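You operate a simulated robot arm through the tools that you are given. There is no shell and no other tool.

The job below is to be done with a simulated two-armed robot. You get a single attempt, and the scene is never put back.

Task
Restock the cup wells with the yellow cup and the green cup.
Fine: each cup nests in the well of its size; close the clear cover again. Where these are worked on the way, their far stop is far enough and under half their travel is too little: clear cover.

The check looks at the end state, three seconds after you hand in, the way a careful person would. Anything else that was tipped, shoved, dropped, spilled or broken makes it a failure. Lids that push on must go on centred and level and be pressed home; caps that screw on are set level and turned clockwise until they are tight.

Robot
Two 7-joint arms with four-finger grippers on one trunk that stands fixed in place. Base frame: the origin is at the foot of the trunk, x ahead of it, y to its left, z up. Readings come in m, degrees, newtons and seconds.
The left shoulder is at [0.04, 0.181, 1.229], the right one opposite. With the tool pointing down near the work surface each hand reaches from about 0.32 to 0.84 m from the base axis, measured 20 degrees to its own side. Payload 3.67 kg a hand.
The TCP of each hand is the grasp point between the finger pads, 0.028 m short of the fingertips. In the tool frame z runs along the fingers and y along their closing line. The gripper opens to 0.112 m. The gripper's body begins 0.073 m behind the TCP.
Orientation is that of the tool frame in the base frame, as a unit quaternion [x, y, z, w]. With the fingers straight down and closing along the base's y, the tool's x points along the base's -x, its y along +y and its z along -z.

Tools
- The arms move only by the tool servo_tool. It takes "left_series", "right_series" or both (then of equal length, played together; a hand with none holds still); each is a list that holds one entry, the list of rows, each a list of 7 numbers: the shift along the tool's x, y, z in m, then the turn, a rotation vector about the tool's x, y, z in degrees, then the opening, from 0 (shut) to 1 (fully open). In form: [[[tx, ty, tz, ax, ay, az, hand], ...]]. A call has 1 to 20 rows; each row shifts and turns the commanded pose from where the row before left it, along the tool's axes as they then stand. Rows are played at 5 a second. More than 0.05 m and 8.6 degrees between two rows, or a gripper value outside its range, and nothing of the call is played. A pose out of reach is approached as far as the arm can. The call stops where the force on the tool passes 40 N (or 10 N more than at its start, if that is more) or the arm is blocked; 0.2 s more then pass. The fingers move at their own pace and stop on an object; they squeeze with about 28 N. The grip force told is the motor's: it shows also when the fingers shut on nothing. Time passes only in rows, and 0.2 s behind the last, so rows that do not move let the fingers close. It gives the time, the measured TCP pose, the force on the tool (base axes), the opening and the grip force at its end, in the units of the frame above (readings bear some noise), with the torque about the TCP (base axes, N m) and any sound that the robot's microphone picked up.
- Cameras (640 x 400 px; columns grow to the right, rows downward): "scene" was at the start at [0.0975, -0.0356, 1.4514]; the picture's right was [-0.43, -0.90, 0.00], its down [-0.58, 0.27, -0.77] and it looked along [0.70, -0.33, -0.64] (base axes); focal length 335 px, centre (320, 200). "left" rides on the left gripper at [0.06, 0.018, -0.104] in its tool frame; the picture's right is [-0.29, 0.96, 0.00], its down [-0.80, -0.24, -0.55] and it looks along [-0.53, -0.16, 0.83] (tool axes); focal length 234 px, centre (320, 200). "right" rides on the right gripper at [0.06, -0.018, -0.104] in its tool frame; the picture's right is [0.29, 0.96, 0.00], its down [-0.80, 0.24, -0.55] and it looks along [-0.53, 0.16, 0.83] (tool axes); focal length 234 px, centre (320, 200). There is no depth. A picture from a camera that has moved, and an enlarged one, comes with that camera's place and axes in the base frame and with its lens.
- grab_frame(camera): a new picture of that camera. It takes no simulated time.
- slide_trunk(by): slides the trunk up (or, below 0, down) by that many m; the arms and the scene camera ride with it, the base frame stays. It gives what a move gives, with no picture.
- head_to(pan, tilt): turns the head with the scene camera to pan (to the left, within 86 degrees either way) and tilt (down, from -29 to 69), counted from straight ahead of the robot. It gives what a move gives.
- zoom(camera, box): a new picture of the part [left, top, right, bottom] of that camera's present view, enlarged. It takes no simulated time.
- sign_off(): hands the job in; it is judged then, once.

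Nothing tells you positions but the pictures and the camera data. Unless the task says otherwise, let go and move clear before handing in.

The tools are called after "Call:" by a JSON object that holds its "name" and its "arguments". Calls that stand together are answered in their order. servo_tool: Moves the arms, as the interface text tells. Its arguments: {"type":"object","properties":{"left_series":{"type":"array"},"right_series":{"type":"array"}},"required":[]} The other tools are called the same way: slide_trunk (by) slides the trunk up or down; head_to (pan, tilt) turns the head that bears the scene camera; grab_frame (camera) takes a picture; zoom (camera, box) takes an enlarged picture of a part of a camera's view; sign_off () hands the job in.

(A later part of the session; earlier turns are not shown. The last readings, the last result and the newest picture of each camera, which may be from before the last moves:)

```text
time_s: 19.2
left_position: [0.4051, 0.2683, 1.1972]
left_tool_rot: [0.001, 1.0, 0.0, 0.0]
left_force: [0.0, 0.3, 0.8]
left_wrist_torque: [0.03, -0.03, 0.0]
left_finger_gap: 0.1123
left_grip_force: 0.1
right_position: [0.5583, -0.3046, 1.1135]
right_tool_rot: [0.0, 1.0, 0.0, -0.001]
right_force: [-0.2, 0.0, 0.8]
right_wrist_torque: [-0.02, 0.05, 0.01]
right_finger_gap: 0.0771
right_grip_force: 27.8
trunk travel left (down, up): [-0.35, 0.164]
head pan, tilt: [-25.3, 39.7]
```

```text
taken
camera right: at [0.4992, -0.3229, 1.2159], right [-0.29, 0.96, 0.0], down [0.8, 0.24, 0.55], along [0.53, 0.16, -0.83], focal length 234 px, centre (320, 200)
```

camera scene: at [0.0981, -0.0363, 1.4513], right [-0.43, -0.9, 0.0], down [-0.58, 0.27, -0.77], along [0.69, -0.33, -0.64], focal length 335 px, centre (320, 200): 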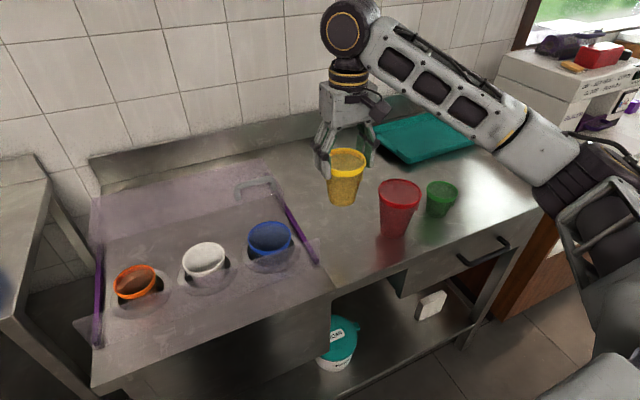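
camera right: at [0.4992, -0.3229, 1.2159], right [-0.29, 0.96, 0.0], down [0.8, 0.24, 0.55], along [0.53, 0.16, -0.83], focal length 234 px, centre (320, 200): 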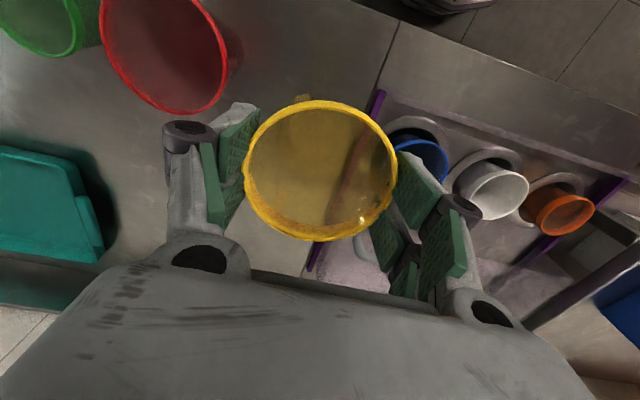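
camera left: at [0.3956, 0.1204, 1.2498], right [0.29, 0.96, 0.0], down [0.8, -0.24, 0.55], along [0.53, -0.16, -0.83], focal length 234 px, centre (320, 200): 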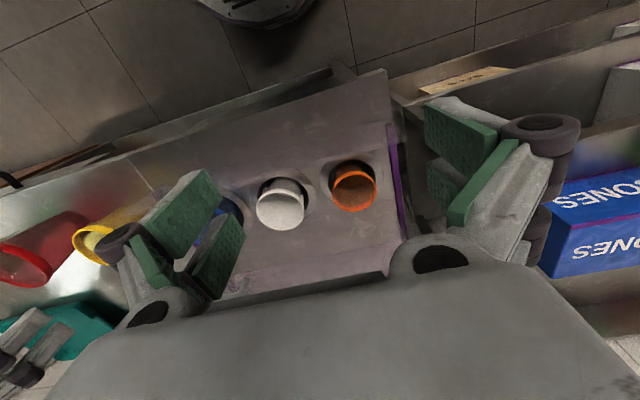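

The yellow cup is lifted level. I'll carry it over the white well at this height.

Call:
{"name": "servo_tool", "arguments": {"right_series": [[[-0.0055, 0.036, 0, 0, 0, 0, 0.6], [-0.0055, 0.036, 0, 0, 0, 0, 0.6], [-0.0055, 0.036, 0, 0, 0, 0, 0.6], [-0.0055, 0.036, 0, 0, 0, 0, 0.6], [-0.0055, 0.036, 0, 0, 0, 0, 0.6], [-0.0055, 0.036, 0, 0, 0, 0, 0.6], [-0.0055, 0.036, 0, 0, 0, 0, 0.6], [-0.005, 0.039, 0, 0, 0, 0, 0.6], [0, 0, 0, 0, 0, 0, 0.6], [0, 0, 0, 0, 0, 0, 0.6]]]}}

Call:
{"name": "grab_frame", "arguments": {"camera": "scene"}}

Call:
{"name": "zoom", "arguments": {"camera": "scene", "box": [120, 150, 300, 310]}}

Call:
{"name": "grab_frame", "arguments": {"camera": "right"}}

Call:
{"name": "grab_frame", "arguments": {"camera": "left"}}

```text
time_s: 21.4
left_position: [0.4043, 0.269, 1.1967]
left_tool_rot: [0.0, 1.0, 0.0, 0.0]
left_force: [-0.2, 0.2, -0.2]
left_wrist_torque: [-0.02, -0.01, 0.02]
left_finger_gap: 0.1122
left_grip_force: 0.1
right_position: [0.602, -0.0098, 1.1099]
right_tool_rot: [0.0, 1.0, 0.0, 0.0]
right_force: [-0.7, 0.9, 0.5]
right_wrist_torque: [-0.01, 0.02, 0.02]
right_finger_gap: 0.0769
right_grip_force: 27.8
trunk travel left (down, up): [-0.35, 0.164]
head pan, tilt: [-25.3, 39.7]
```

```text
taken
camera scene: at [0.0976, -0.0351, 1.4514], right [-0.43, -0.9, 0.0], down [-0.58, 0.27, -0.77], along [0.7, -0.33, -0.64], focal length 335 px, centre (320, 200)
```

scene: 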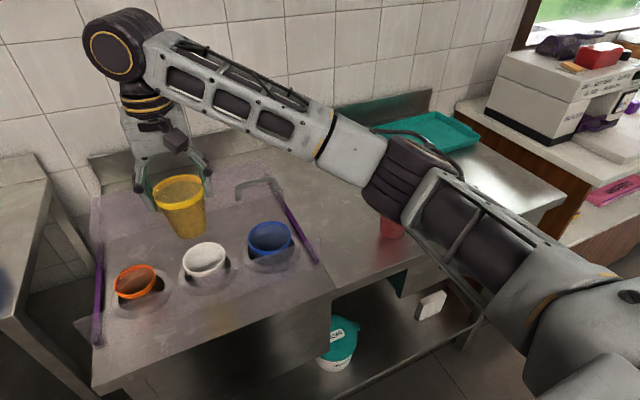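

```text
2.50 times, centred on (210, 230) of scene
camera zoom: at [0.0976, -0.0351, 1.4514], right [-0.43, -0.9, 0.0], down [-0.58, 0.27, -0.77], along [0.7, -0.33, -0.64], focal length 838 px, centre (595, 125)
```

zoom: 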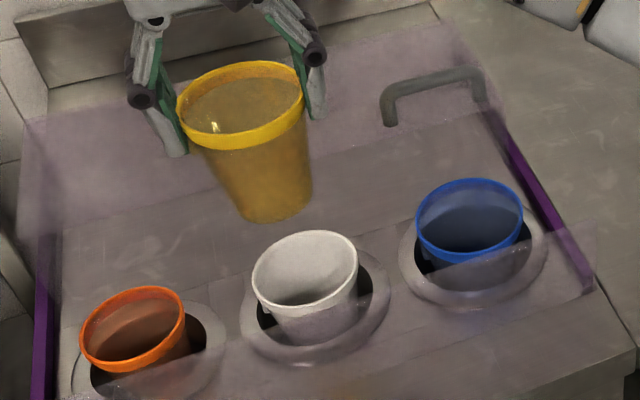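

```text
taken
camera right: at [0.5414, -0.0285, 1.214], right [-0.29, 0.96, 0.0], down [0.8, 0.24, 0.55], along [0.53, 0.16, -0.83], focal length 234 px, centre (320, 200)
```

right: 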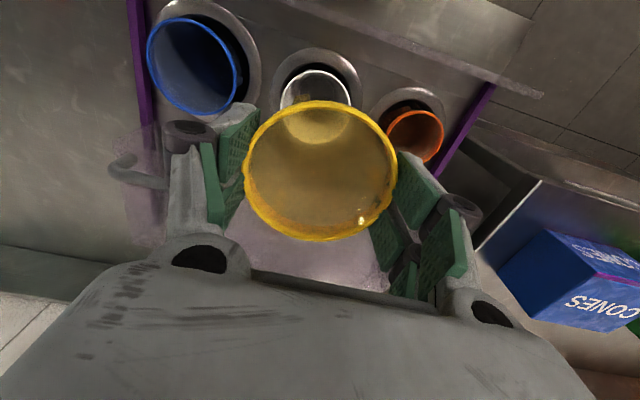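

```text
taken
camera left: at [0.3459, 0.2868, 1.3016], right [0.29, 0.96, 0.0], down [0.8, -0.24, 0.55], along [0.53, -0.16, -0.83], focal length 234 px, centre (320, 200)
```

left: 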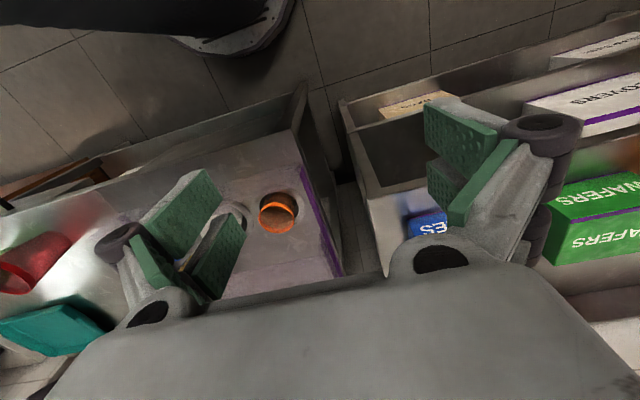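

The yellow cup hovers over the white well, about 3 mm too far left. I'll correct y and lower it to just above the white rim, then check.

Call:
{"name": "servo_tool", "arguments": {"right_series": [[[0, -0.003, 0.01, 0, 0, 0, 0.6], [0, 0, 0.02, 0, 0, 0, 0.6], [0, 0, 0.02, 0, 0, 0, 0.6], [0, 0, 0.015, 0, 0, 0, 0.6], [0, 0, 0, 0, 0, 0, 0.6]]]}}

Call:
{"name": "zoom", "arguments": {"camera": "scene", "box": [120, 150, 300, 310]}}

Call:
{"name": "grab_frame", "arguments": {"camera": "right"}}

Call:
{"name": "grab_frame", "arguments": {"camera": "scene"}}

```text
time_s: 22.6
left_position: [0.4041, 0.2673, 1.1978]
left_tool_rot: [0.0, 1.0, 0.0, 0.0]
left_force: [0.1, 0.5, 1.1]
left_wrist_torque: [0.02, -0.02, -0.03]
left_finger_gap: 0.1121
left_grip_force: 0.0
right_position: [0.6015, -0.0148, 1.046]
right_tool_rot: [0.0, 1.0, 0.0, 0.0]
right_force: [0.2, -0.3, -0.9]
right_wrist_torque: [-0.05, 0.01, 0.0]
right_finger_gap: 0.077
right_grip_force: 27.9
trunk travel left (down, up): [-0.35, 0.164]
head pan, tilt: [-25.3, 39.7]
```

```text
2.50 times, centred on (210, 230) of scene
camera zoom: at [0.0975, -0.0351, 1.4514], right [-0.43, -0.9, 0.0], down [-0.58, 0.27, -0.77], along [0.7, -0.33, -0.64], focal length 838 px, centre (595, 125)
```

zoom: 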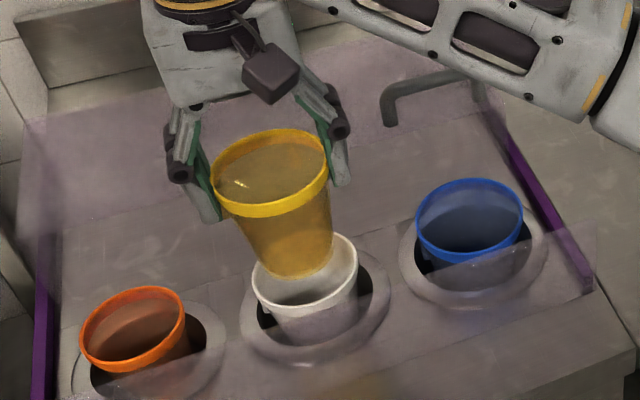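

```text
taken
camera right: at [0.5415, -0.0318, 1.1496], right [-0.29, 0.96, 0.0], down [0.8, 0.24, 0.55], along [0.53, 0.16, -0.83], focal length 234 px, centre (320, 200)
```

right: 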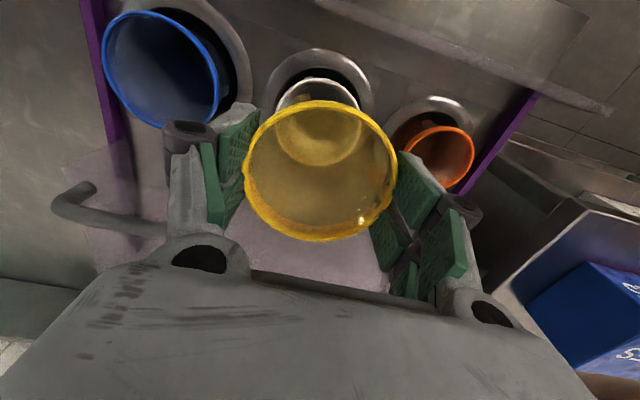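

```text
taken
camera scene: at [0.0975, -0.0351, 1.4514], right [-0.43, -0.9, 0.0], down [-0.58, 0.27, -0.77], along [0.7, -0.33, -0.64], focal length 335 px, centre (320, 200)
```

scene: 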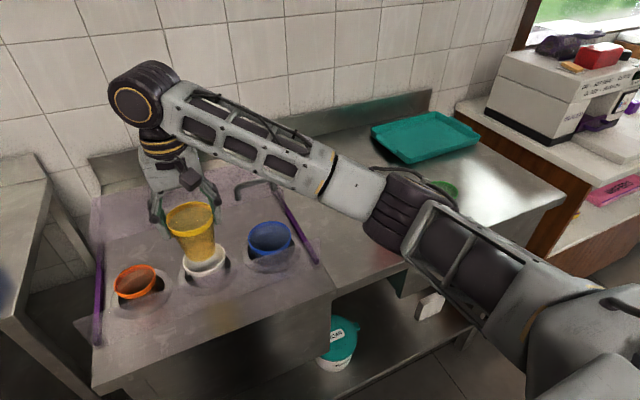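

The cup base is lined up with the white mouth. I'll lower it into the well in small steps, watching the force.

Call:
{"name": "servo_tool", "arguments": {"right_series": [[[0, 0, 0.015, 0, 0, 0, 0.6], [0, 0, 0.015, 0, 0, 0, 0.6], [0, 0, 0.012, 0, 0, 0, 0.6], [0, 0, 0.01, 0, 0, 0, 0.6], [0, 0, 0, 0, 0, 0, 0.6]]]}}

Call:
{"name": "zoom", "arguments": {"camera": "scene", "box": [120, 150, 300, 310]}}

Call:
{"name": "grab_frame", "arguments": {"camera": "right"}}

```text
time_s: 23.8
left_position: [0.4048, 0.2679, 1.1966]
left_tool_rot: [0.0, 1.0, 0.0, 0.0]
left_force: [0.1, -1.1, 0.2]
left_wrist_torque: [-0.01, -0.01, 0.05]
left_finger_gap: 0.1119
left_grip_force: 0.0
right_position: [0.6022, -0.0149, 0.9943]
right_tool_rot: [0.001, 1.0, -0.001, 0.0]
right_force: [-0.3, 0.8, -0.1]
right_wrist_torque: [0.01, 0.01, 0.02]
right_finger_gap: 0.0773
right_grip_force: 28.0
trunk travel left (down, up): [-0.35, 0.164]
head pan, tilt: [-25.3, 39.7]
```

```text
2.50 times, centred on (210, 230) of scene
camera zoom: at [0.0975, -0.0352, 1.4514], right [-0.43, -0.9, 0.0], down [-0.58, 0.27, -0.77], along [0.7, -0.33, -0.64], focal length 838 px, centre (595, 125)
```

zoom: 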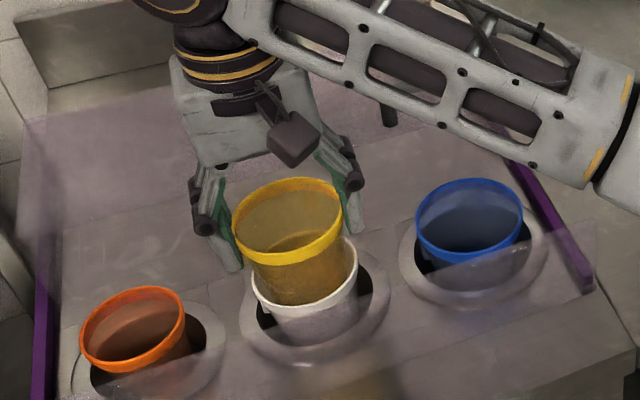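

```text
taken
camera right: at [0.5422, -0.0332, 1.0981], right [-0.29, 0.96, 0.0], down [0.8, 0.24, 0.55], along [0.53, 0.16, -0.83], focal length 234 px, centre (320, 200)
```

right: 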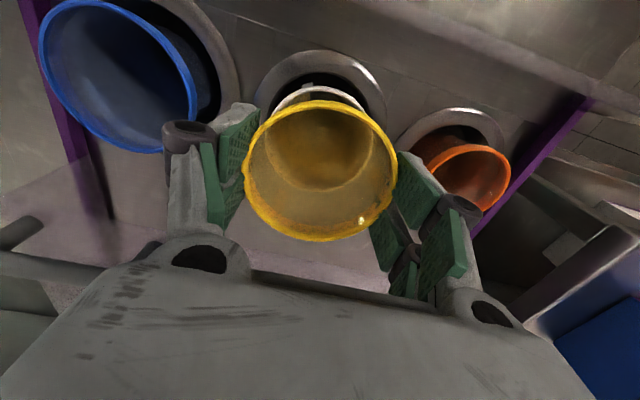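

It is entering centred with no contact force. Continuing down slowly.

Call:
{"name": "servo_tool", "arguments": {"right_series": [[[0, 0, 0.008, 0, 0, 0, 0.6], [0, 0, 0.008, 0, 0, 0, 0.6], [0, 0, 0.006, 0, 0, 0, 0.6], [0, 0, 0.004, 0, 0, 0, 0.6], [0, 0, 0, 0, 0, 0, 0.6]]]}}

Call:
{"name": "zoom", "arguments": {"camera": "scene", "box": [140, 190, 260, 310]}}

Call:
{"name": "zoom", "arguments": {"camera": "right", "box": [150, 60, 490, 270]}}

```text
time_s: 25.0
left_position: [0.4057, 0.2677, 1.1983]
left_tool_rot: [0.0, 1.0, 0.0, -0.001]
left_force: [-0.5, -0.7, 0.5]
left_wrist_torque: [0.02, -0.04, 0.0]
left_finger_gap: 0.112
left_grip_force: 0.1
right_position: [0.6018, -0.0147, 0.9707]
right_tool_rot: [0.0, 1.0, 0.0, 0.0]
right_force: [-0.9, -0.5, 0.3]
right_wrist_torque: [0.01, -0.02, -0.04]
right_finger_gap: 0.0771
right_grip_force: 28.5
trunk travel left (down, up): [-0.35, 0.164]
head pan, tilt: [-25.3, 39.7]
```

```text
3.33 times, centred on (200, 250) of scene
camera zoom: at [0.0975, -0.0353, 1.4514], right [-0.43, -0.9, 0.0], down [-0.58, 0.27, -0.77], along [0.7, -0.33, -0.64], focal length 1117 px, centre (720, 33)
```

zoom: 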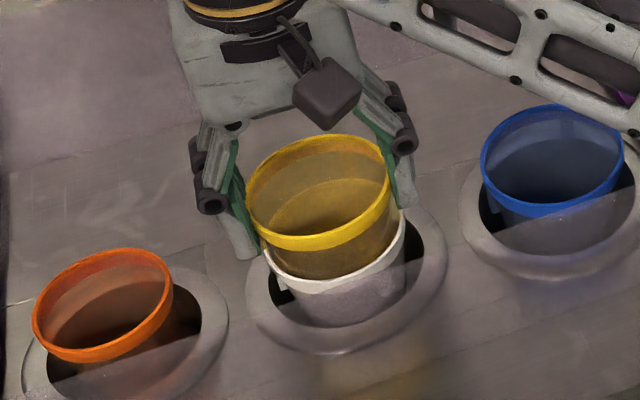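

```text
1.88 times, centred on (320, 165) of right
camera zoom: at [0.5421, -0.0319, 1.0727], right [-0.29, 0.96, 0.0], down [0.8, 0.24, 0.55], along [0.53, 0.16, -0.83], focal length 441 px, centre (320, 266)
```

zoom: 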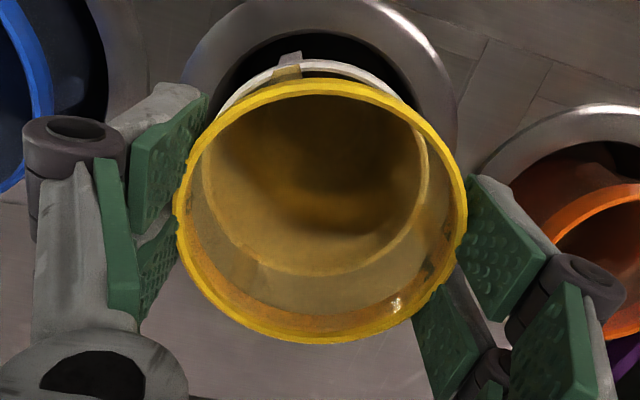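

Still free, about 3 cm of rim showing. I'll continue in 3–4 mm steps until it seats or the fingertips approach the white rim.

Call:
{"name": "servo_tool", "arguments": {"right_series": [[[0, 0, 0.004, 0, 0, 0, 0.6], [0, 0, 0.004, 0, 0, 0, 0.6], [0, 0, 0.003, 0, 0, 0, 0.6], [0, 0, 0, 0, 0, 0, 0.6]]]}}

Call:
{"name": "zoom", "arguments": {"camera": "scene", "box": [140, 190, 260, 310]}}

Call:
{"name": "zoom", "arguments": {"camera": "right", "box": [150, 60, 490, 270]}}

```text
time_s: 26.0
left_position: [0.4039, 0.2679, 1.1967]
left_tool_rot: [0.0, 1.0, 0.0, -0.001]
left_force: [0.4, -0.5, 0.2]
left_wrist_torque: [-0.02, -0.02, 0.0]
left_finger_gap: 0.1122
left_grip_force: 0.0
right_position: [0.6013, -0.0156, 0.9584]
right_tool_rot: [0.0, 1.0, -0.001, 0.0]
right_force: [-0.1, -0.6, -0.2]
right_wrist_torque: [-0.01, -0.01, -0.01]
right_finger_gap: 0.0772
right_grip_force: 27.4
trunk travel left (down, up): [-0.35, 0.164]
head pan, tilt: [-25.3, 39.7]
```

```text
3.33 times, centred on (200, 250) of scene
camera zoom: at [0.0976, -0.0353, 1.4514], right [-0.43, -0.9, 0.0], down [-0.58, 0.27, -0.77], along [0.7, -0.33, -0.64], focal length 1117 px, centre (720, 33)
```

zoom: 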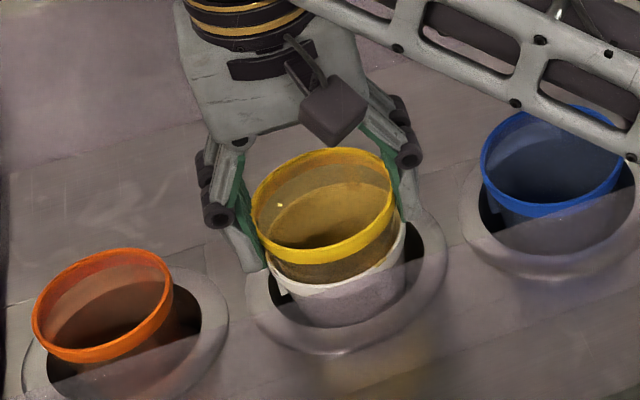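

```text
1.88 times, centred on (320, 165) of right
camera zoom: at [0.5417, -0.0321, 1.0614], right [-0.29, 0.96, 0.0], down [0.8, 0.24, 0.55], along [0.53, 0.16, -0.83], focal length 441 px, centre (320, 266)
```

zoom: 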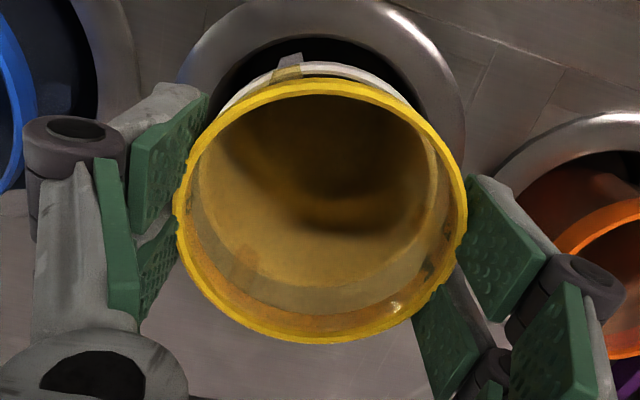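

The fingertips are now right at the white rim height, so I'll release and let the cup drop the last bit, then look.

Call:
{"name": "servo_tool", "arguments": {"right_series": [[[0, 0, 0, 0, 0, 0, 0.74], [0, 0, 0, 0, 0, 0, 0.8], [0, 0, 0, 0, 0, 0, 0.88], [0, 0, 0, 0, 0, 0, 0.9], [0, 0, 0, 0, 0, 0, 0.9]]]}}

Call:
{"name": "zoom", "arguments": {"camera": "scene", "box": [140, 190, 260, 310]}}

Call:
{"name": "zoom", "arguments": {"camera": "right", "box": [150, 60, 490, 270]}}

```text
time_s: 27.2
left_position: [0.4047, 0.2684, 1.1968]
left_tool_rot: [0.0, 1.0, 0.001, 0.0]
left_force: [0.7, -0.5, 0.5]
left_wrist_torque: [0.04, -0.01, -0.02]
left_finger_gap: 0.112
left_grip_force: 0.1
right_position: [0.6014, -0.0146, 0.9581]
right_tool_rot: [0.0, 1.0, -0.001, 0.001]
right_force: [0.3, -0.3, -0.1]
right_wrist_torque: [-0.02, 0.02, 0.03]
right_finger_gap: 0.1009
right_grip_force: 0.0
trunk travel left (down, up): [-0.35, 0.164]
head pan, tilt: [-25.3, 39.7]
```

```text
3.33 times, centred on (200, 250) of scene
camera zoom: at [0.0975, -0.0353, 1.4514], right [-0.43, -0.9, 0.0], down [-0.58, 0.27, -0.77], along [0.7, -0.33, -0.64], focal length 1117 px, centre (720, 33)
```

zoom: 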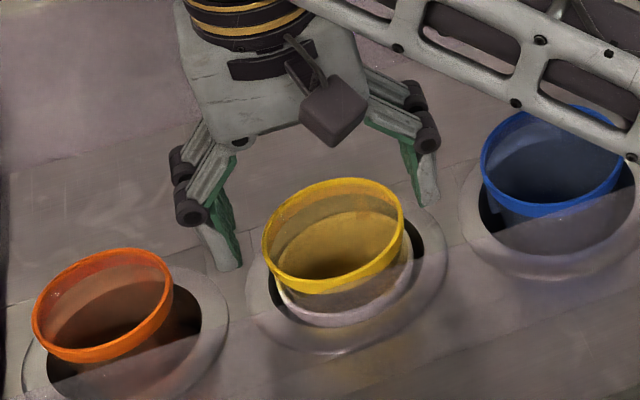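

```text
1.88 times, centred on (320, 165) of right
camera zoom: at [0.5417, -0.0322, 1.0614], right [-0.29, 0.96, 0.0], down [0.8, 0.24, 0.55], along [0.53, 0.16, -0.83], focal length 441 px, centre (320, 266)
```

zoom: 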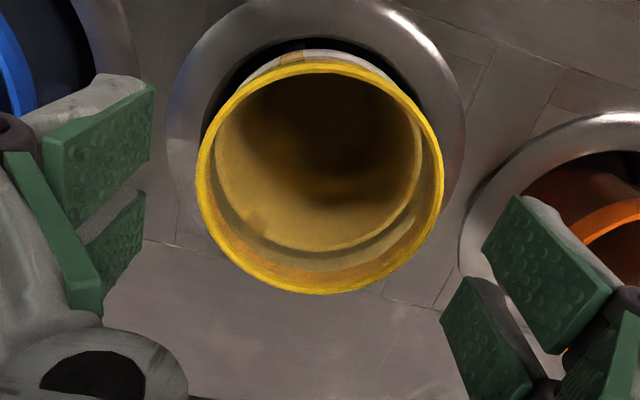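

The yellow cup dropped into the white one; its rim sits level and centred at about z≈0.923. I'll raise the hand straight up and move back over the green cup.

Call:
{"name": "servo_tool", "arguments": {"right_series": [[[0, 0, -0.01, 0, 0, 0, 0.9], [0, 0, -0.03, 0, 0, 0, 0.9], [0, 0, -0.04, 0, 0, 0, 0.9], [0, 0, -0.04, 0, 0, 0, 0.9], [0, 0, -0.03, 0, 0, 0, 0.9], [0.003, -0.0375, 0, 0, 0, 0, 0.9], [0.003, -0.0375, 0, 0, 0, 0, 0.9], [0.003, -0.0375, 0, 0, 0, 0, 0.9], [0.004, -0.0375, 0, 0, 0, 0, 0.9], [0.004, -0.0375, 0, 0, 0, 0, 0.9], [0.004, -0.0375, 0, 0, 0, 0, 0.9], [0.004, -0.0375, 0, 0, 0, 0, 0.9], [0.004, -0.0375, 0, 0, 0, 0, 0.9], [0.004, -0.0375, 0, 0, 0, 0, 0.9], [0.004, -0.0375, 0, 0, 0, 0, 0.9], [0.004, -0.0375, 0, 0, 0, 0, 0.9], [0.004, -0.0375, 0, 0, 0, 0, 0.88], [0.004, -0.0375, 0, 0, 0, 0, 0.85], [0.003, -0.0375, 0, 0, 0, 0, 0.85], [0.003, -0.0375, 0, 0, 0, 0, 0.85]]]}}

Call:
{"name": "grab_frame", "arguments": {"camera": "scene"}}

Call:
{"name": "grab_frame", "arguments": {"camera": "right"}}

Call:
{"name": "zoom", "arguments": {"camera": "scene", "box": [100, 210, 300, 330]}}

```text
time_s: 31.4
left_position: [0.4052, 0.2686, 1.1972]
left_tool_rot: [0.0, 1.0, 0.0, 0.001]
left_force: [-0.7, 0.3, 0.8]
left_wrist_torque: [-0.01, 0.0, 0.03]
left_finger_gap: 0.1122
left_grip_force: 0.1
right_position: [0.546, -0.5798, 1.1095]
right_tool_rot: [0.0, 1.0, 0.0, 0.0]
right_force: [0.4, 0.6, 0.2]
right_wrist_torque: [0.05, 0.0, 0.01]
right_finger_gap: 0.0952
right_grip_force: 0.0
trunk travel left (down, up): [-0.35, 0.164]
head pan, tilt: [-25.3, 39.7]
```

```text
taken
camera scene: at [0.0972, -0.0365, 1.4514], right [-0.43, -0.9, 0.0], down [-0.58, 0.27, -0.77], along [0.7, -0.33, -0.64], focal length 335 px, centre (320, 200)
```

scene: 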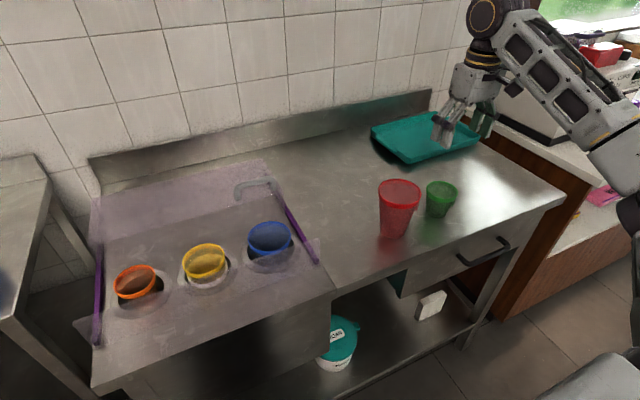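

```text
taken
camera right: at [0.4859, -0.5982, 1.2118], right [-0.29, 0.96, 0.0], down [0.8, 0.24, 0.55], along [0.53, 0.16, -0.83], focal length 234 px, centre (320, 200)
```

right: 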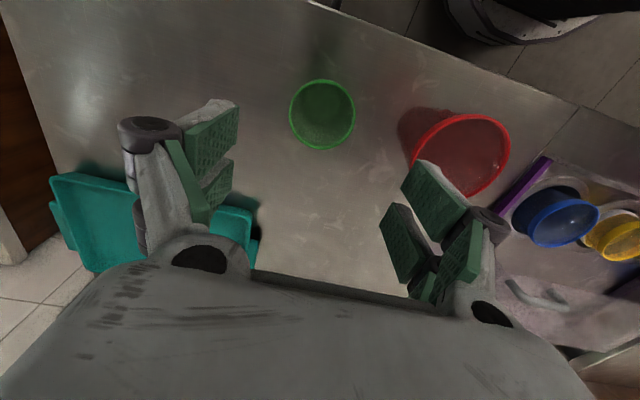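

```text
3.20 times, centred on (200, 270) of scene
camera zoom: at [0.0972, -0.0365, 1.4514], right [-0.43, -0.9, 0.0], down [-0.58, 0.27, -0.77], along [0.7, -0.33, -0.64], focal length 1072 px, centre (704, -24)
```

zoom: 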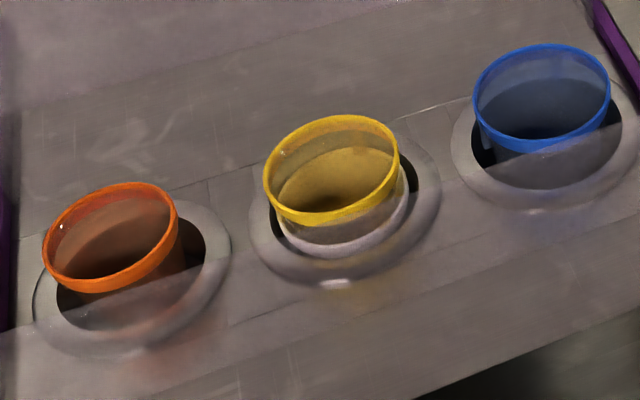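

Yellow is nested level in the white cup at the same height as its neighbours. The right hand is over the green cup (0.547, -0.577); descending for the same shallow rim grasp.

Call:
{"name": "servo_tool", "arguments": {"right_series": [[[-0.001, 0.002, 0.03, 0, 0, 0, 0.85], [0, 0, 0.035, 0, 0, 0, 0.85], [0, 0, 0.035, 0, 0, 0, 0.85], [0, 0, 0.03, 0, 0, 0, 0.85], [0, 0, 0.021, 0, 0, 0, 0.85], [0, 0, 0, 0, 0, 0, 0.85]]]}}

Call:
{"name": "zoom", "arguments": {"camera": "right", "box": [150, 60, 490, 270]}}

Call:
{"name": "zoom", "arguments": {"camera": "scene", "box": [360, 120, 520, 240]}}

```text
time_s: 32.8
left_position: [0.4045, 0.2686, 1.1958]
left_tool_rot: [0.0, 1.0, 0.0, 0.0]
left_force: [-0.4, -0.3, -0.4]
left_wrist_torque: [-0.01, -0.01, -0.02]
left_finger_gap: 0.1121
left_grip_force: 0.0
right_position: [0.5476, -0.5762, 0.9587]
right_tool_rot: [-0.001, 1.0, -0.001, -0.001]
right_force: [0.2, -0.3, 1.4]
right_wrist_torque: [-0.01, 0.01, -0.01]
right_finger_gap: 0.0951
right_grip_force: 0.0
trunk travel left (down, up): [-0.35, 0.164]
head pan, tilt: [-25.3, 39.7]
```

```text
1.88 times, centred on (320, 165) of right
camera zoom: at [0.4881, -0.5937, 1.0617], right [-0.29, 0.96, 0.0], down [0.8, 0.24, 0.55], along [0.53, 0.16, -0.83], focal length 441 px, centre (320, 266)
```

zoom: 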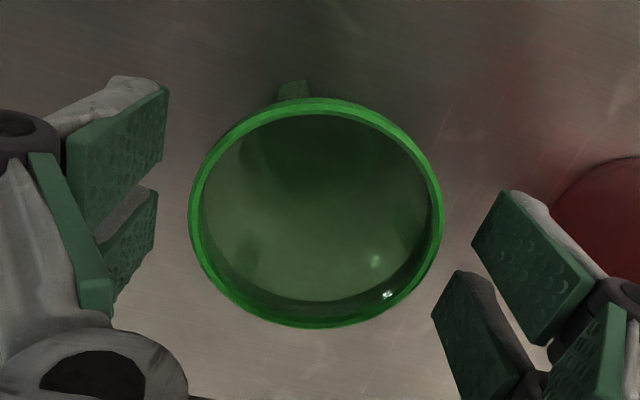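

```text
3.33 times, centred on (440, 180) of scene
camera zoom: at [0.0973, -0.0352, 1.4514], right [-0.43, -0.9, 0.0], down [-0.58, 0.27, -0.77], along [0.7, -0.33, -0.64], focal length 1117 px, centre (-80, 267)
```

zoom: 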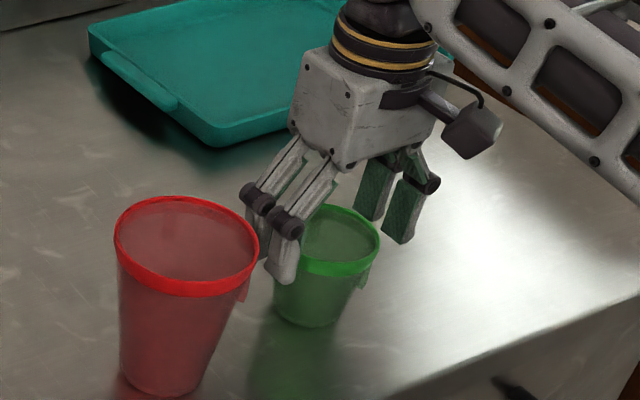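

Centred over the green rim, with clearance to the red cup. Closing.

Call:
{"name": "servo_tool", "arguments": {"right_series": [[[0, 0, 0, 0, 0, 0, 0.5], [0, 0, 0, 0, 0, 0, 0.5], [0, 0, 0, 0, 0, 0, 0.5], [0, 0, 0, 0, 0, 0, 0.5]]]}}

Call:
{"name": "zoom", "arguments": {"camera": "right", "box": [150, 60, 490, 270]}}

Call:
{"name": "zoom", "arguments": {"camera": "scene", "box": [360, 120, 520, 240]}}

```text
time_s: 33.8
left_position: [0.405, 0.2678, 1.1972]
left_tool_rot: [0.0, 1.0, 0.001, 0.0]
left_force: [-0.1, 1.1, 0.7]
left_wrist_torque: [-0.01, -0.04, -0.02]
left_finger_gap: 0.112
left_grip_force: 0.0
right_position: [0.5478, -0.576, 0.9588]
right_tool_rot: [-0.001, 1.0, -0.001, 0.0]
right_force: [-0.1, 0.5, 0.0]
right_wrist_torque: [0.0, 0.0, 0.02]
right_finger_gap: 0.0675
right_grip_force: 28.3
trunk travel left (down, up): [-0.35, 0.164]
head pan, tilt: [-25.3, 39.7]
```

```text
1.88 times, centred on (320, 165) of right
camera zoom: at [0.4883, -0.5939, 1.0617], right [-0.29, 0.96, 0.0], down [0.8, 0.24, 0.55], along [0.53, 0.16, -0.83], focal length 441 px, centre (320, 266)
```

zoom: 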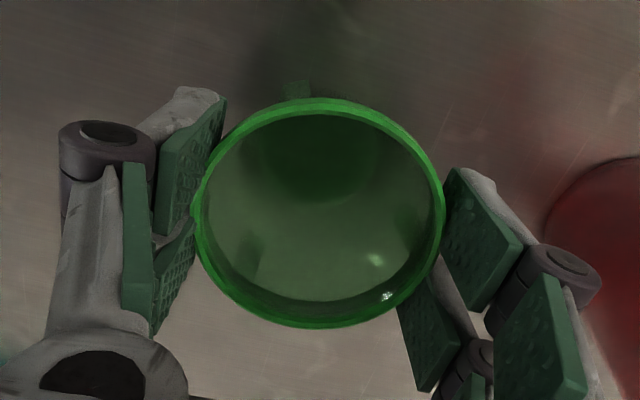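

```text
3.33 times, centred on (440, 180) of scene
camera zoom: at [0.0975, -0.0355, 1.4514], right [-0.43, -0.9, 0.0], down [-0.58, 0.27, -0.77], along [0.7, -0.33, -0.64], focal length 1117 px, centre (-80, 267)
```

zoom: 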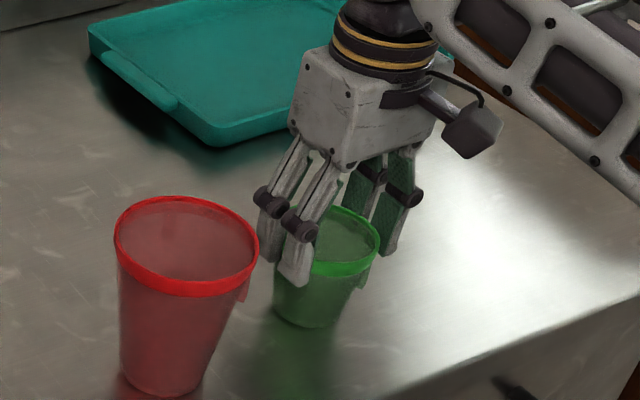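

Green is gripped. I'll lift it high enough to pass over the red cup and move the left arm further aside.

Call:
{"name": "servo_tool", "arguments": {"right_series": [[[0, 0, -0.01, 0, 0, 0, 0.5], [0, 0, -0.025, 0, 0, 0, 0.5], [0, 0, -0.035, 0, 0, 0, 0.5], [0, 0, -0.035, 0, 0, 0, 0.5], [0, 0, -0.035, 0, 0, 0, 0.5], [0, 0, -0.035, 0, 0, 0, 0.5], [0, 0, -0.02, 0, 0, 0, 0.5], [0, 0, 0, 0, 0, 0, 0.5]]], "left_series": [[[0.01, 0.02, -0.01, 0, 0, 0, 1], [0.01, 0.02, -0.01, 0, 0, 0, 1], [0.01, 0.02, -0.01, 0, 0, 0, 1], [0, 0.02, -0.01, 0, 0, 0, 1], [0, 0.02, -0.01, 0, 0, 0, 1], [0, 0, 0, 0, 0, 0, 1], [0, 0, 0, 0, 0, 0, 1], [0, 0, 0, 0, 0, 0, 1]]]}}

Call:
{"name": "grab_frame", "arguments": {"camera": "scene"}}

Call:
{"name": "grab_frame", "arguments": {"camera": "right"}}

```text
time_s: 35.6
left_position: [0.3752, 0.3694, 1.2464]
left_tool_rot: [-0.001, 1.0, -0.001, 0.001]
left_force: [1.0, 0.3, 0.8]
left_wrist_torque: [0.02, 0.03, 0.01]
left_finger_gap: 0.112
left_grip_force: 0.0
right_position: [0.548, -0.5744, 1.1539]
right_tool_rot: [0.0, 1.0, 0.0, 0.0]
right_force: [-0.5, -0.1, -0.6]
right_wrist_torque: [-0.02, 0.02, 0.01]
right_finger_gap: 0.0676
right_grip_force: 28.0
trunk travel left (down, up): [-0.35, 0.164]
head pan, tilt: [-25.3, 39.7]
```

```text
taken
camera scene: at [0.0982, -0.0355, 1.4513], right [-0.43, -0.9, 0.0], down [-0.58, 0.27, -0.77], along [0.69, -0.33, -0.64], focal length 335 px, centre (320, 200)
```

scene: 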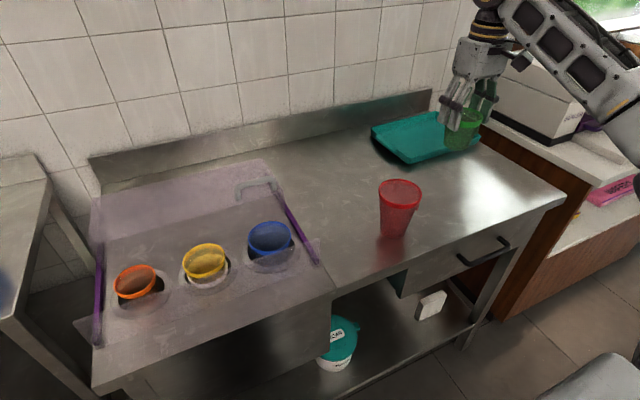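

```text
taken
camera right: at [0.4884, -0.5928, 1.257], right [-0.29, 0.96, 0.0], down [0.8, 0.24, 0.55], along [0.53, 0.16, -0.83], focal length 234 px, centre (320, 200)
```

right: 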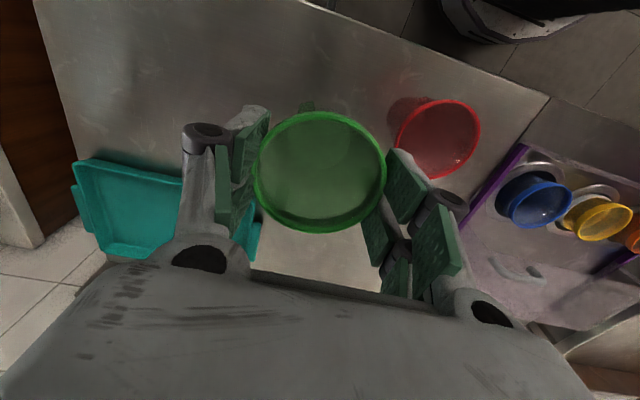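

The green cup hangs level. Carrying it across at this height to above the orange well.

Call:
{"name": "servo_tool", "arguments": {"right_series": [[[-0.003, 0.0364, 0, 0, 0, 0, 0.5], [-0.003, 0.0364, 0, 0, 0, 0, 0.5], [-0.003, 0.0364, 0, 0, 0, 0, 0.5], [-0.003, 0.0364, 0, 0, 0, 0, 0.5], [-0.003, 0.0364, 0, 0, 0, 0, 0.5], [-0.003, 0.0364, 0, 0, 0, 0, 0.5], [-0.003, 0.0364, 0, 0, 0, 0, 0.5], [-0.003, 0.0364, 0, 0, 0, 0, 0.5], [-0.003, 0.0364, 0, 0, 0, 0, 0.5], [-0.003, 0.0364, 0, 0, 0, 0, 0.5], [-0.003, 0.0364, 0, 0, 0, 0, 0.5], [-0.003, 0.0364, 0, 0, 0, 0, 0.5], [-0.003, 0.0364, 0, 0, 0, 0, 0.5], [-0.003, 0.0364, 0, 0, 0, 0, 0.5], [-0.003, 0.0364, 0, 0, 0, 0, 0.5], [-0.003, 0.0364, 0, 0, 0, 0, 0.5], [-0.003, 0.0364, 0, 0, 0, 0, 0.5], [-0.003, 0.0364, 0, 0, 0, 0, 0.5], [-0.002, 0.0355, 0, 0, 0, 0, 0.5], [0, 0, 0, 0, 0, 0, 0.5]]]}}

Call:
{"name": "grab_frame", "arguments": {"camera": "scene"}}

Call:
{"name": "grab_frame", "arguments": {"camera": "right"}}

Call:
{"name": "grab_frame", "arguments": {"camera": "left"}}

```text
time_s: 39.8
left_position: [0.3746, 0.3684, 1.2468]
left_tool_rot: [0.0, 1.0, 0.0, 0.0]
left_force: [0.0, -0.8, 0.4]
left_wrist_torque: [-0.02, -0.05, 0.02]
left_finger_gap: 0.112
left_grip_force: 0.1
right_position: [0.6046, 0.1146, 1.1522]
right_tool_rot: [0.001, 1.0, 0.0, 0.001]
right_force: [0.0, -0.2, -0.4]
right_wrist_torque: [0.03, 0.0, 0.05]
right_finger_gap: 0.0674
right_grip_force: 28.5
trunk travel left (down, up): [-0.35, 0.164]
head pan, tilt: [-25.3, 39.7]
```

```text
taken
camera scene: at [0.0977, -0.0364, 1.4513], right [-0.43, -0.9, 0.0], down [-0.58, 0.27, -0.77], along [0.7, -0.33, -0.64], focal length 335 px, centre (320, 200)
```

scene: 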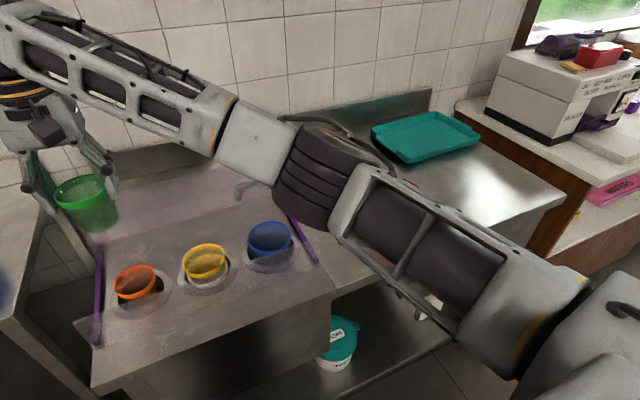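

```text
taken
camera right: at [0.5449, 0.0977, 1.2558], right [-0.29, 0.96, 0.0], down [0.8, 0.24, 0.55], along [0.53, 0.16, -0.83], focal length 234 px, centre (320, 200)
```

right: 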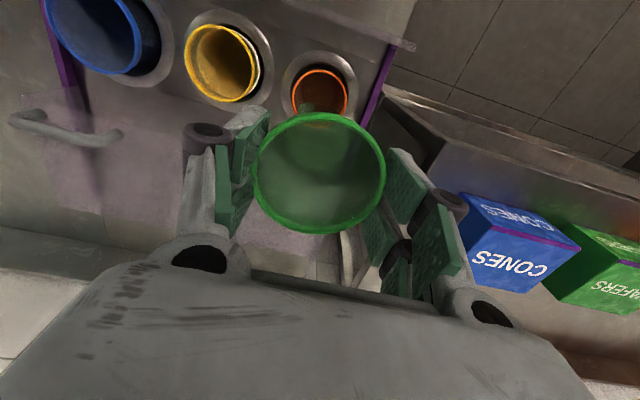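

```text
taken
camera left: at [0.3152, 0.3872, 1.3515], right [0.29, 0.96, 0.0], down [0.8, -0.24, 0.55], along [0.53, -0.16, -0.83], focal length 234 px, centre (320, 200)
```

left: 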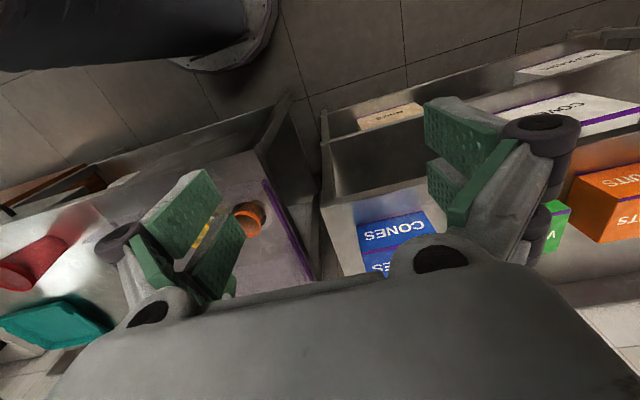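

The green cup is over the orange well. I'll lower it to just above the orange rim and verify alignment.

Call:
{"name": "servo_tool", "arguments": {"right_series": [[[0.002, 0, 0.02, 0, 0, 0, 0.5], [0, 0, 0.03, 0, 0, 0, 0.5], [0, 0, 0.03, 0, 0, 0, 0.5], [0, 0, 0.03, 0, 0, 0, 0.5], [0, 0, 0.02, 0, 0, 0, 0.5], [0, 0, 0, 0, 0, 0, 0.5]]]}}

Call:
{"name": "grab_frame", "arguments": {"camera": "scene"}}

Call:
{"name": "zoom", "arguments": {"camera": "scene", "box": [20, 160, 220, 320]}}

Call:
{"name": "zoom", "arguments": {"camera": "right", "box": [150, 60, 490, 270]}}

Call:
{"name": "zoom", "arguments": {"camera": "left", "box": [180, 150, 340, 270]}}

```text
time_s: 41.2
left_position: [0.3739, 0.3706, 1.2463]
left_tool_rot: [-0.001, 1.0, 0.0, 0.0]
left_force: [0.1, -0.4, -0.5]
left_wrist_torque: [-0.02, 0.0, -0.01]
left_finger_gap: 0.112
left_grip_force: 0.1
right_position: [0.6015, 0.1157, 1.0233]
right_tool_rot: [0.001, 1.0, -0.002, 0.0]
right_force: [-0.1, 0.3, 0.2]
right_wrist_torque: [0.03, -0.05, 0.01]
right_finger_gap: 0.0673
right_grip_force: 28.0
trunk travel left (down, up): [-0.35, 0.164]
head pan, tilt: [-25.3, 39.7]
```

```text
taken
camera scene: at [0.0973, -0.035, 1.4514], right [-0.43, -0.9, 0.0], down [-0.58, 0.27, -0.77], along [0.7, -0.33, -0.64], focal length 335 px, centre (320, 200)
```

scene: 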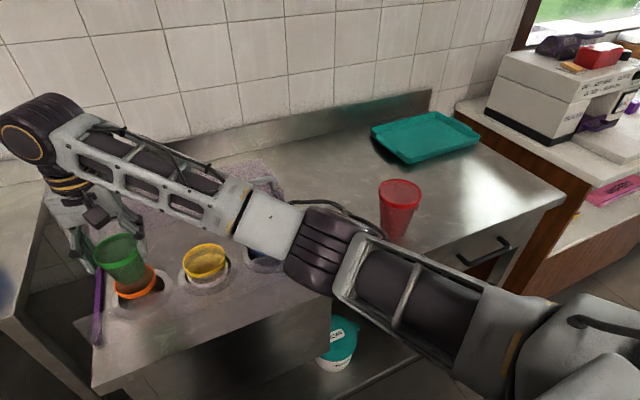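

```text
2.50 times, centred on (120, 240) of scene
camera zoom: at [0.0973, -0.035, 1.4514], right [-0.43, -0.9, 0.0], down [-0.58, 0.27, -0.77], along [0.7, -0.33, -0.64], focal length 838 px, centre (820, 100)
```

zoom: 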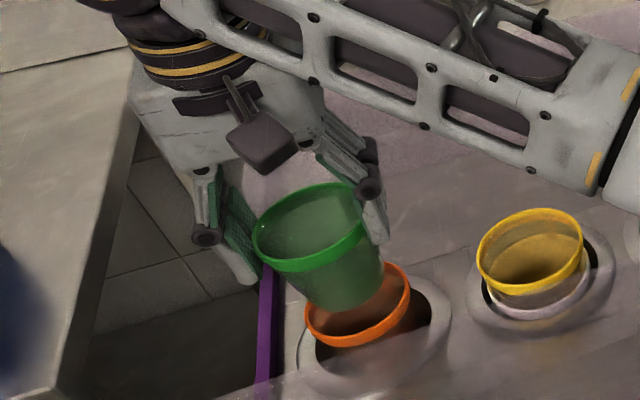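

```text
1.88 times, centred on (320, 165) of right
camera zoom: at [0.5416, 0.0978, 1.1262], right [-0.29, 0.96, 0.0], down [0.8, 0.24, 0.55], along [0.53, 0.16, -0.83], focal length 441 px, centre (320, 266)
```

zoom: 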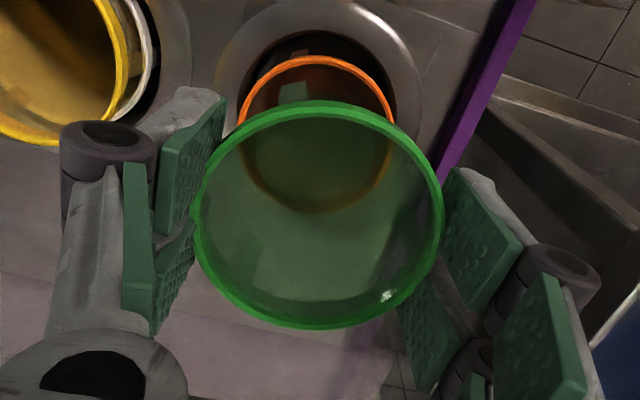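

```text
3.33 times, centred on (260, 210) of left
camera zoom: at [0.3149, 0.3884, 1.3512], right [0.29, 0.96, 0.0], down [0.8, -0.24, 0.55], along [0.53, -0.16, -0.83], focal length 781 px, centre (520, 167)
```

zoom: 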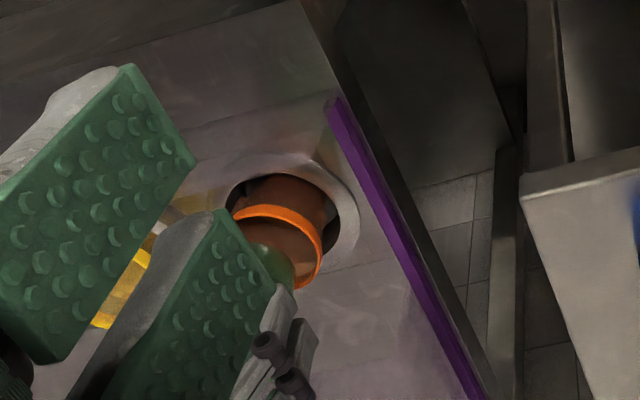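

Alignment is within about 2 mm. Lowering the green cup into the orange one in small steps.

Call:
{"name": "servo_tool", "arguments": {"right_series": [[[0, 0, 0.012, 0, 0, 0, 0.5], [0, 0, 0.012, 0, 0, 0, 0.5], [0, 0, 0.01, 0, 0, 0, 0.5], [0, 0, 0.008, 0, 0, 0, 0.5], [0, 0, 0, 0, 0, 0, 0.5]]]}}

Call:
{"name": "grab_frame", "arguments": {"camera": "scene"}}

Call:
{"name": "zoom", "arguments": {"camera": "scene", "box": [20, 160, 220, 320]}}

Call:
{"name": "zoom", "arguments": {"camera": "right", "box": [150, 60, 490, 270]}}

```text
time_s: 42.4
left_position: [0.3734, 0.369, 1.2462]
left_tool_rot: [0.001, 1.0, -0.001, 0.0]
left_force: [-1.0, 0.5, -0.7]
left_wrist_torque: [0.04, 0.0, 0.02]
left_finger_gap: 0.1122
left_grip_force: 0.1
right_position: [0.6023, 0.1161, 0.9816]
right_tool_rot: [-0.001, 1.0, 0.0, 0.0]
right_force: [1.0, 0.3, -0.1]
right_wrist_torque: [0.0, -0.02, 0.0]
right_finger_gap: 0.0678
right_grip_force: 27.5
trunk travel left (down, up): [-0.35, 0.164]
head pan, tilt: [-25.3, 39.7]
```

```text
taken
camera scene: at [0.0975, -0.0352, 1.4514], right [-0.43, -0.9, 0.0], down [-0.58, 0.27, -0.77], along [0.7, -0.33, -0.64], focal length 335 px, centre (320, 200)
```

scene: 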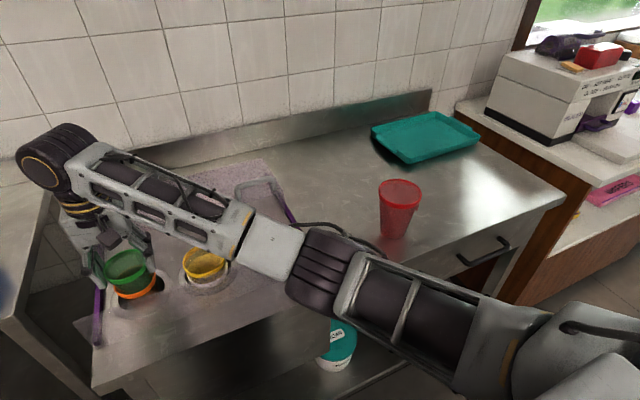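

```text
2.50 times, centred on (120, 240) of scene
camera zoom: at [0.0975, -0.0352, 1.4514], right [-0.43, -0.9, 0.0], down [-0.58, 0.27, -0.77], along [0.7, -0.33, -0.64], focal length 838 px, centre (820, 100)
```

zoom: 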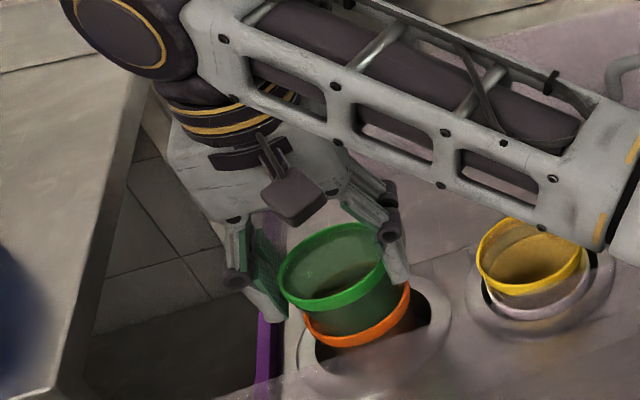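

```text
1.88 times, centred on (320, 165) of right
camera zoom: at [0.5419, 0.0978, 1.0831], right [-0.29, 0.96, 0.0], down [0.8, 0.24, 0.55], along [0.53, 0.16, -0.83], focal length 441 px, centre (320, 266)
```

zoom: 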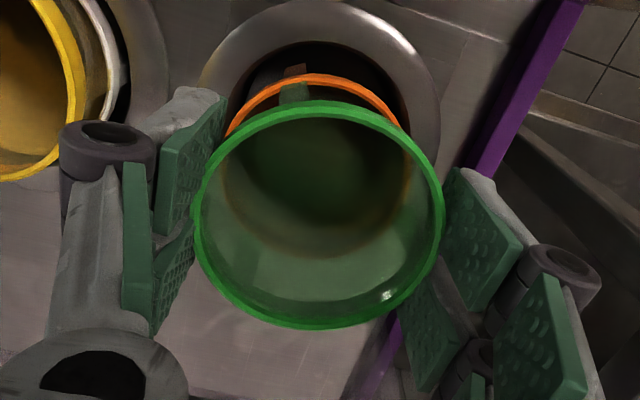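

Going in cleanly with no force. Lowering the last ~2 cm, then releasing with a limited opening because of the left rail.

Call:
{"name": "servo_tool", "arguments": {"right_series": [[[0, 0, 0.008, 0, 0, 0, 0.5], [0, 0, 0.008, 0, 0, 0, 0.5], [0, 0, 0.005, 0, 0, 0, 0.5], [0, 0, 0, 0, 0, 0, 0.5]]]}}

Call:
{"name": "zoom", "arguments": {"camera": "scene", "box": [20, 160, 220, 320]}}

Call:
{"name": "zoom", "arguments": {"camera": "right", "box": [150, 60, 490, 270]}}

```text
time_s: 43.4
left_position: [0.3736, 0.3702, 1.2461]
left_tool_rot: [0.0, 1.0, -0.001, 0.0]
left_force: [-0.2, 0.3, 0.1]
left_wrist_torque: [0.01, -0.02, 0.0]
left_finger_gap: 0.1119
left_grip_force: 0.1
right_position: [0.6028, 0.1154, 0.9597]
right_tool_rot: [0.0, 1.0, -0.001, -0.001]
right_force: [-0.8, -0.4, 0.1]
right_wrist_torque: [-0.01, -0.01, -0.01]
right_finger_gap: 0.0676
right_grip_force: 28.0
trunk travel left (down, up): [-0.35, 0.164]
head pan, tilt: [-25.3, 39.7]
```

```text
2.50 times, centred on (120, 240) of scene
camera zoom: at [0.0975, -0.0352, 1.4514], right [-0.43, -0.9, 0.0], down [-0.58, 0.27, -0.77], along [0.7, -0.33, -0.64], focal length 838 px, centre (820, 100)
```

zoom: 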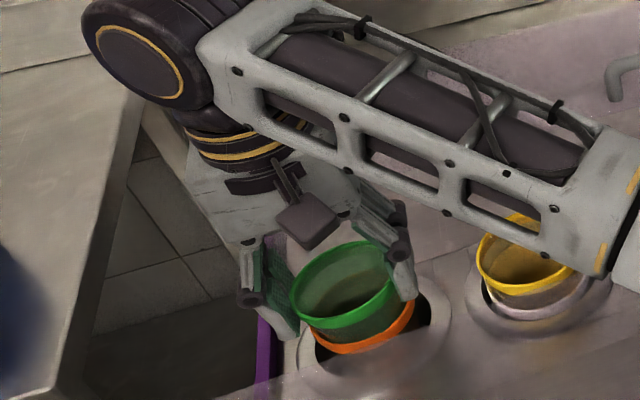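

```text
1.88 times, centred on (320, 165) of right
camera zoom: at [0.5422, 0.0978, 1.062], right [-0.29, 0.96, 0.0], down [0.8, 0.24, 0.55], along [0.53, 0.16, -0.83], focal length 441 px, centre (320, 266)
```

zoom: 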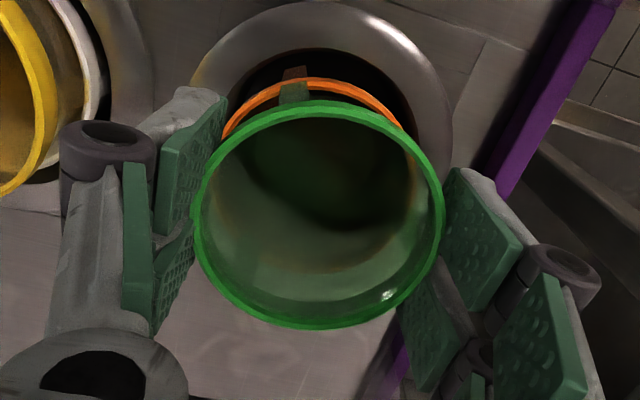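

Fingertips are just above the orange rim. Releasing the green cup now.

Call:
{"name": "servo_tool", "arguments": {"right_series": [[[0, 0, 0, 0, 0, 0, 0.66], [0, 0, 0, 0, 0, 0, 0.72], [0, 0, 0, 0, 0, 0, 0.76], [0, 0, 0, 0, 0, 0, 0.78], [0, 0, 0, 0, 0, 0, 0.78]]]}}

Call:
{"name": "zoom", "arguments": {"camera": "scene", "box": [20, 160, 220, 320]}}

Call:
{"name": "zoom", "arguments": {"camera": "right", "box": [150, 60, 490, 270]}}

```text
time_s: 44.6
left_position: [0.375, 0.3686, 1.2466]
left_tool_rot: [0.0, 1.0, 0.0, 0.0]
left_force: [-0.7, 0.3, -0.1]
left_wrist_torque: [0.0, 0.02, -0.01]
left_finger_gap: 0.1122
left_grip_force: 0.1
right_position: [0.6004, 0.1158, 0.9597]
right_tool_rot: [0.0, 1.0, -0.001, 0.0]
right_force: [0.2, -0.1, 0.8]
right_wrist_torque: [0.02, 0.03, 0.0]
right_finger_gap: 0.0873
right_grip_force: 0.0
trunk travel left (down, up): [-0.35, 0.164]
head pan, tilt: [-25.3, 39.7]
```

```text
2.50 times, centred on (120, 240) of scene
camera zoom: at [0.0975, -0.0352, 1.4514], right [-0.43, -0.9, 0.0], down [-0.58, 0.27, -0.77], along [0.7, -0.33, -0.64], focal length 838 px, centre (820, 100)
```

zoom: 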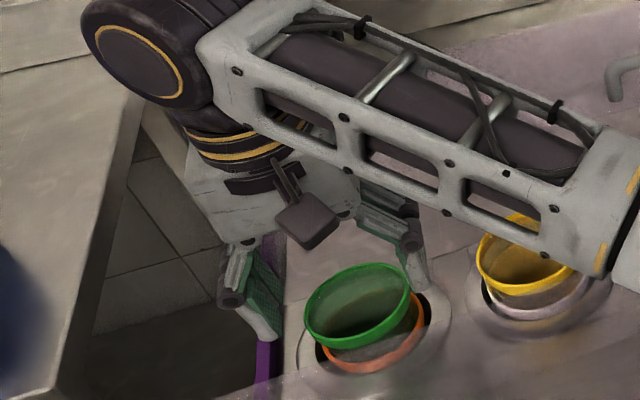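

```text
1.88 times, centred on (320, 165) of right
camera zoom: at [0.5421, 0.0979, 1.0622], right [-0.29, 0.96, 0.0], down [0.8, 0.24, 0.55], along [0.53, 0.16, -0.83], focal length 441 px, centre (320, 266)
```

zoom: 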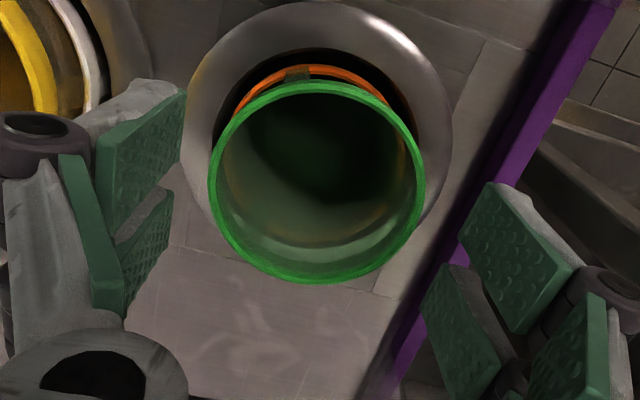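

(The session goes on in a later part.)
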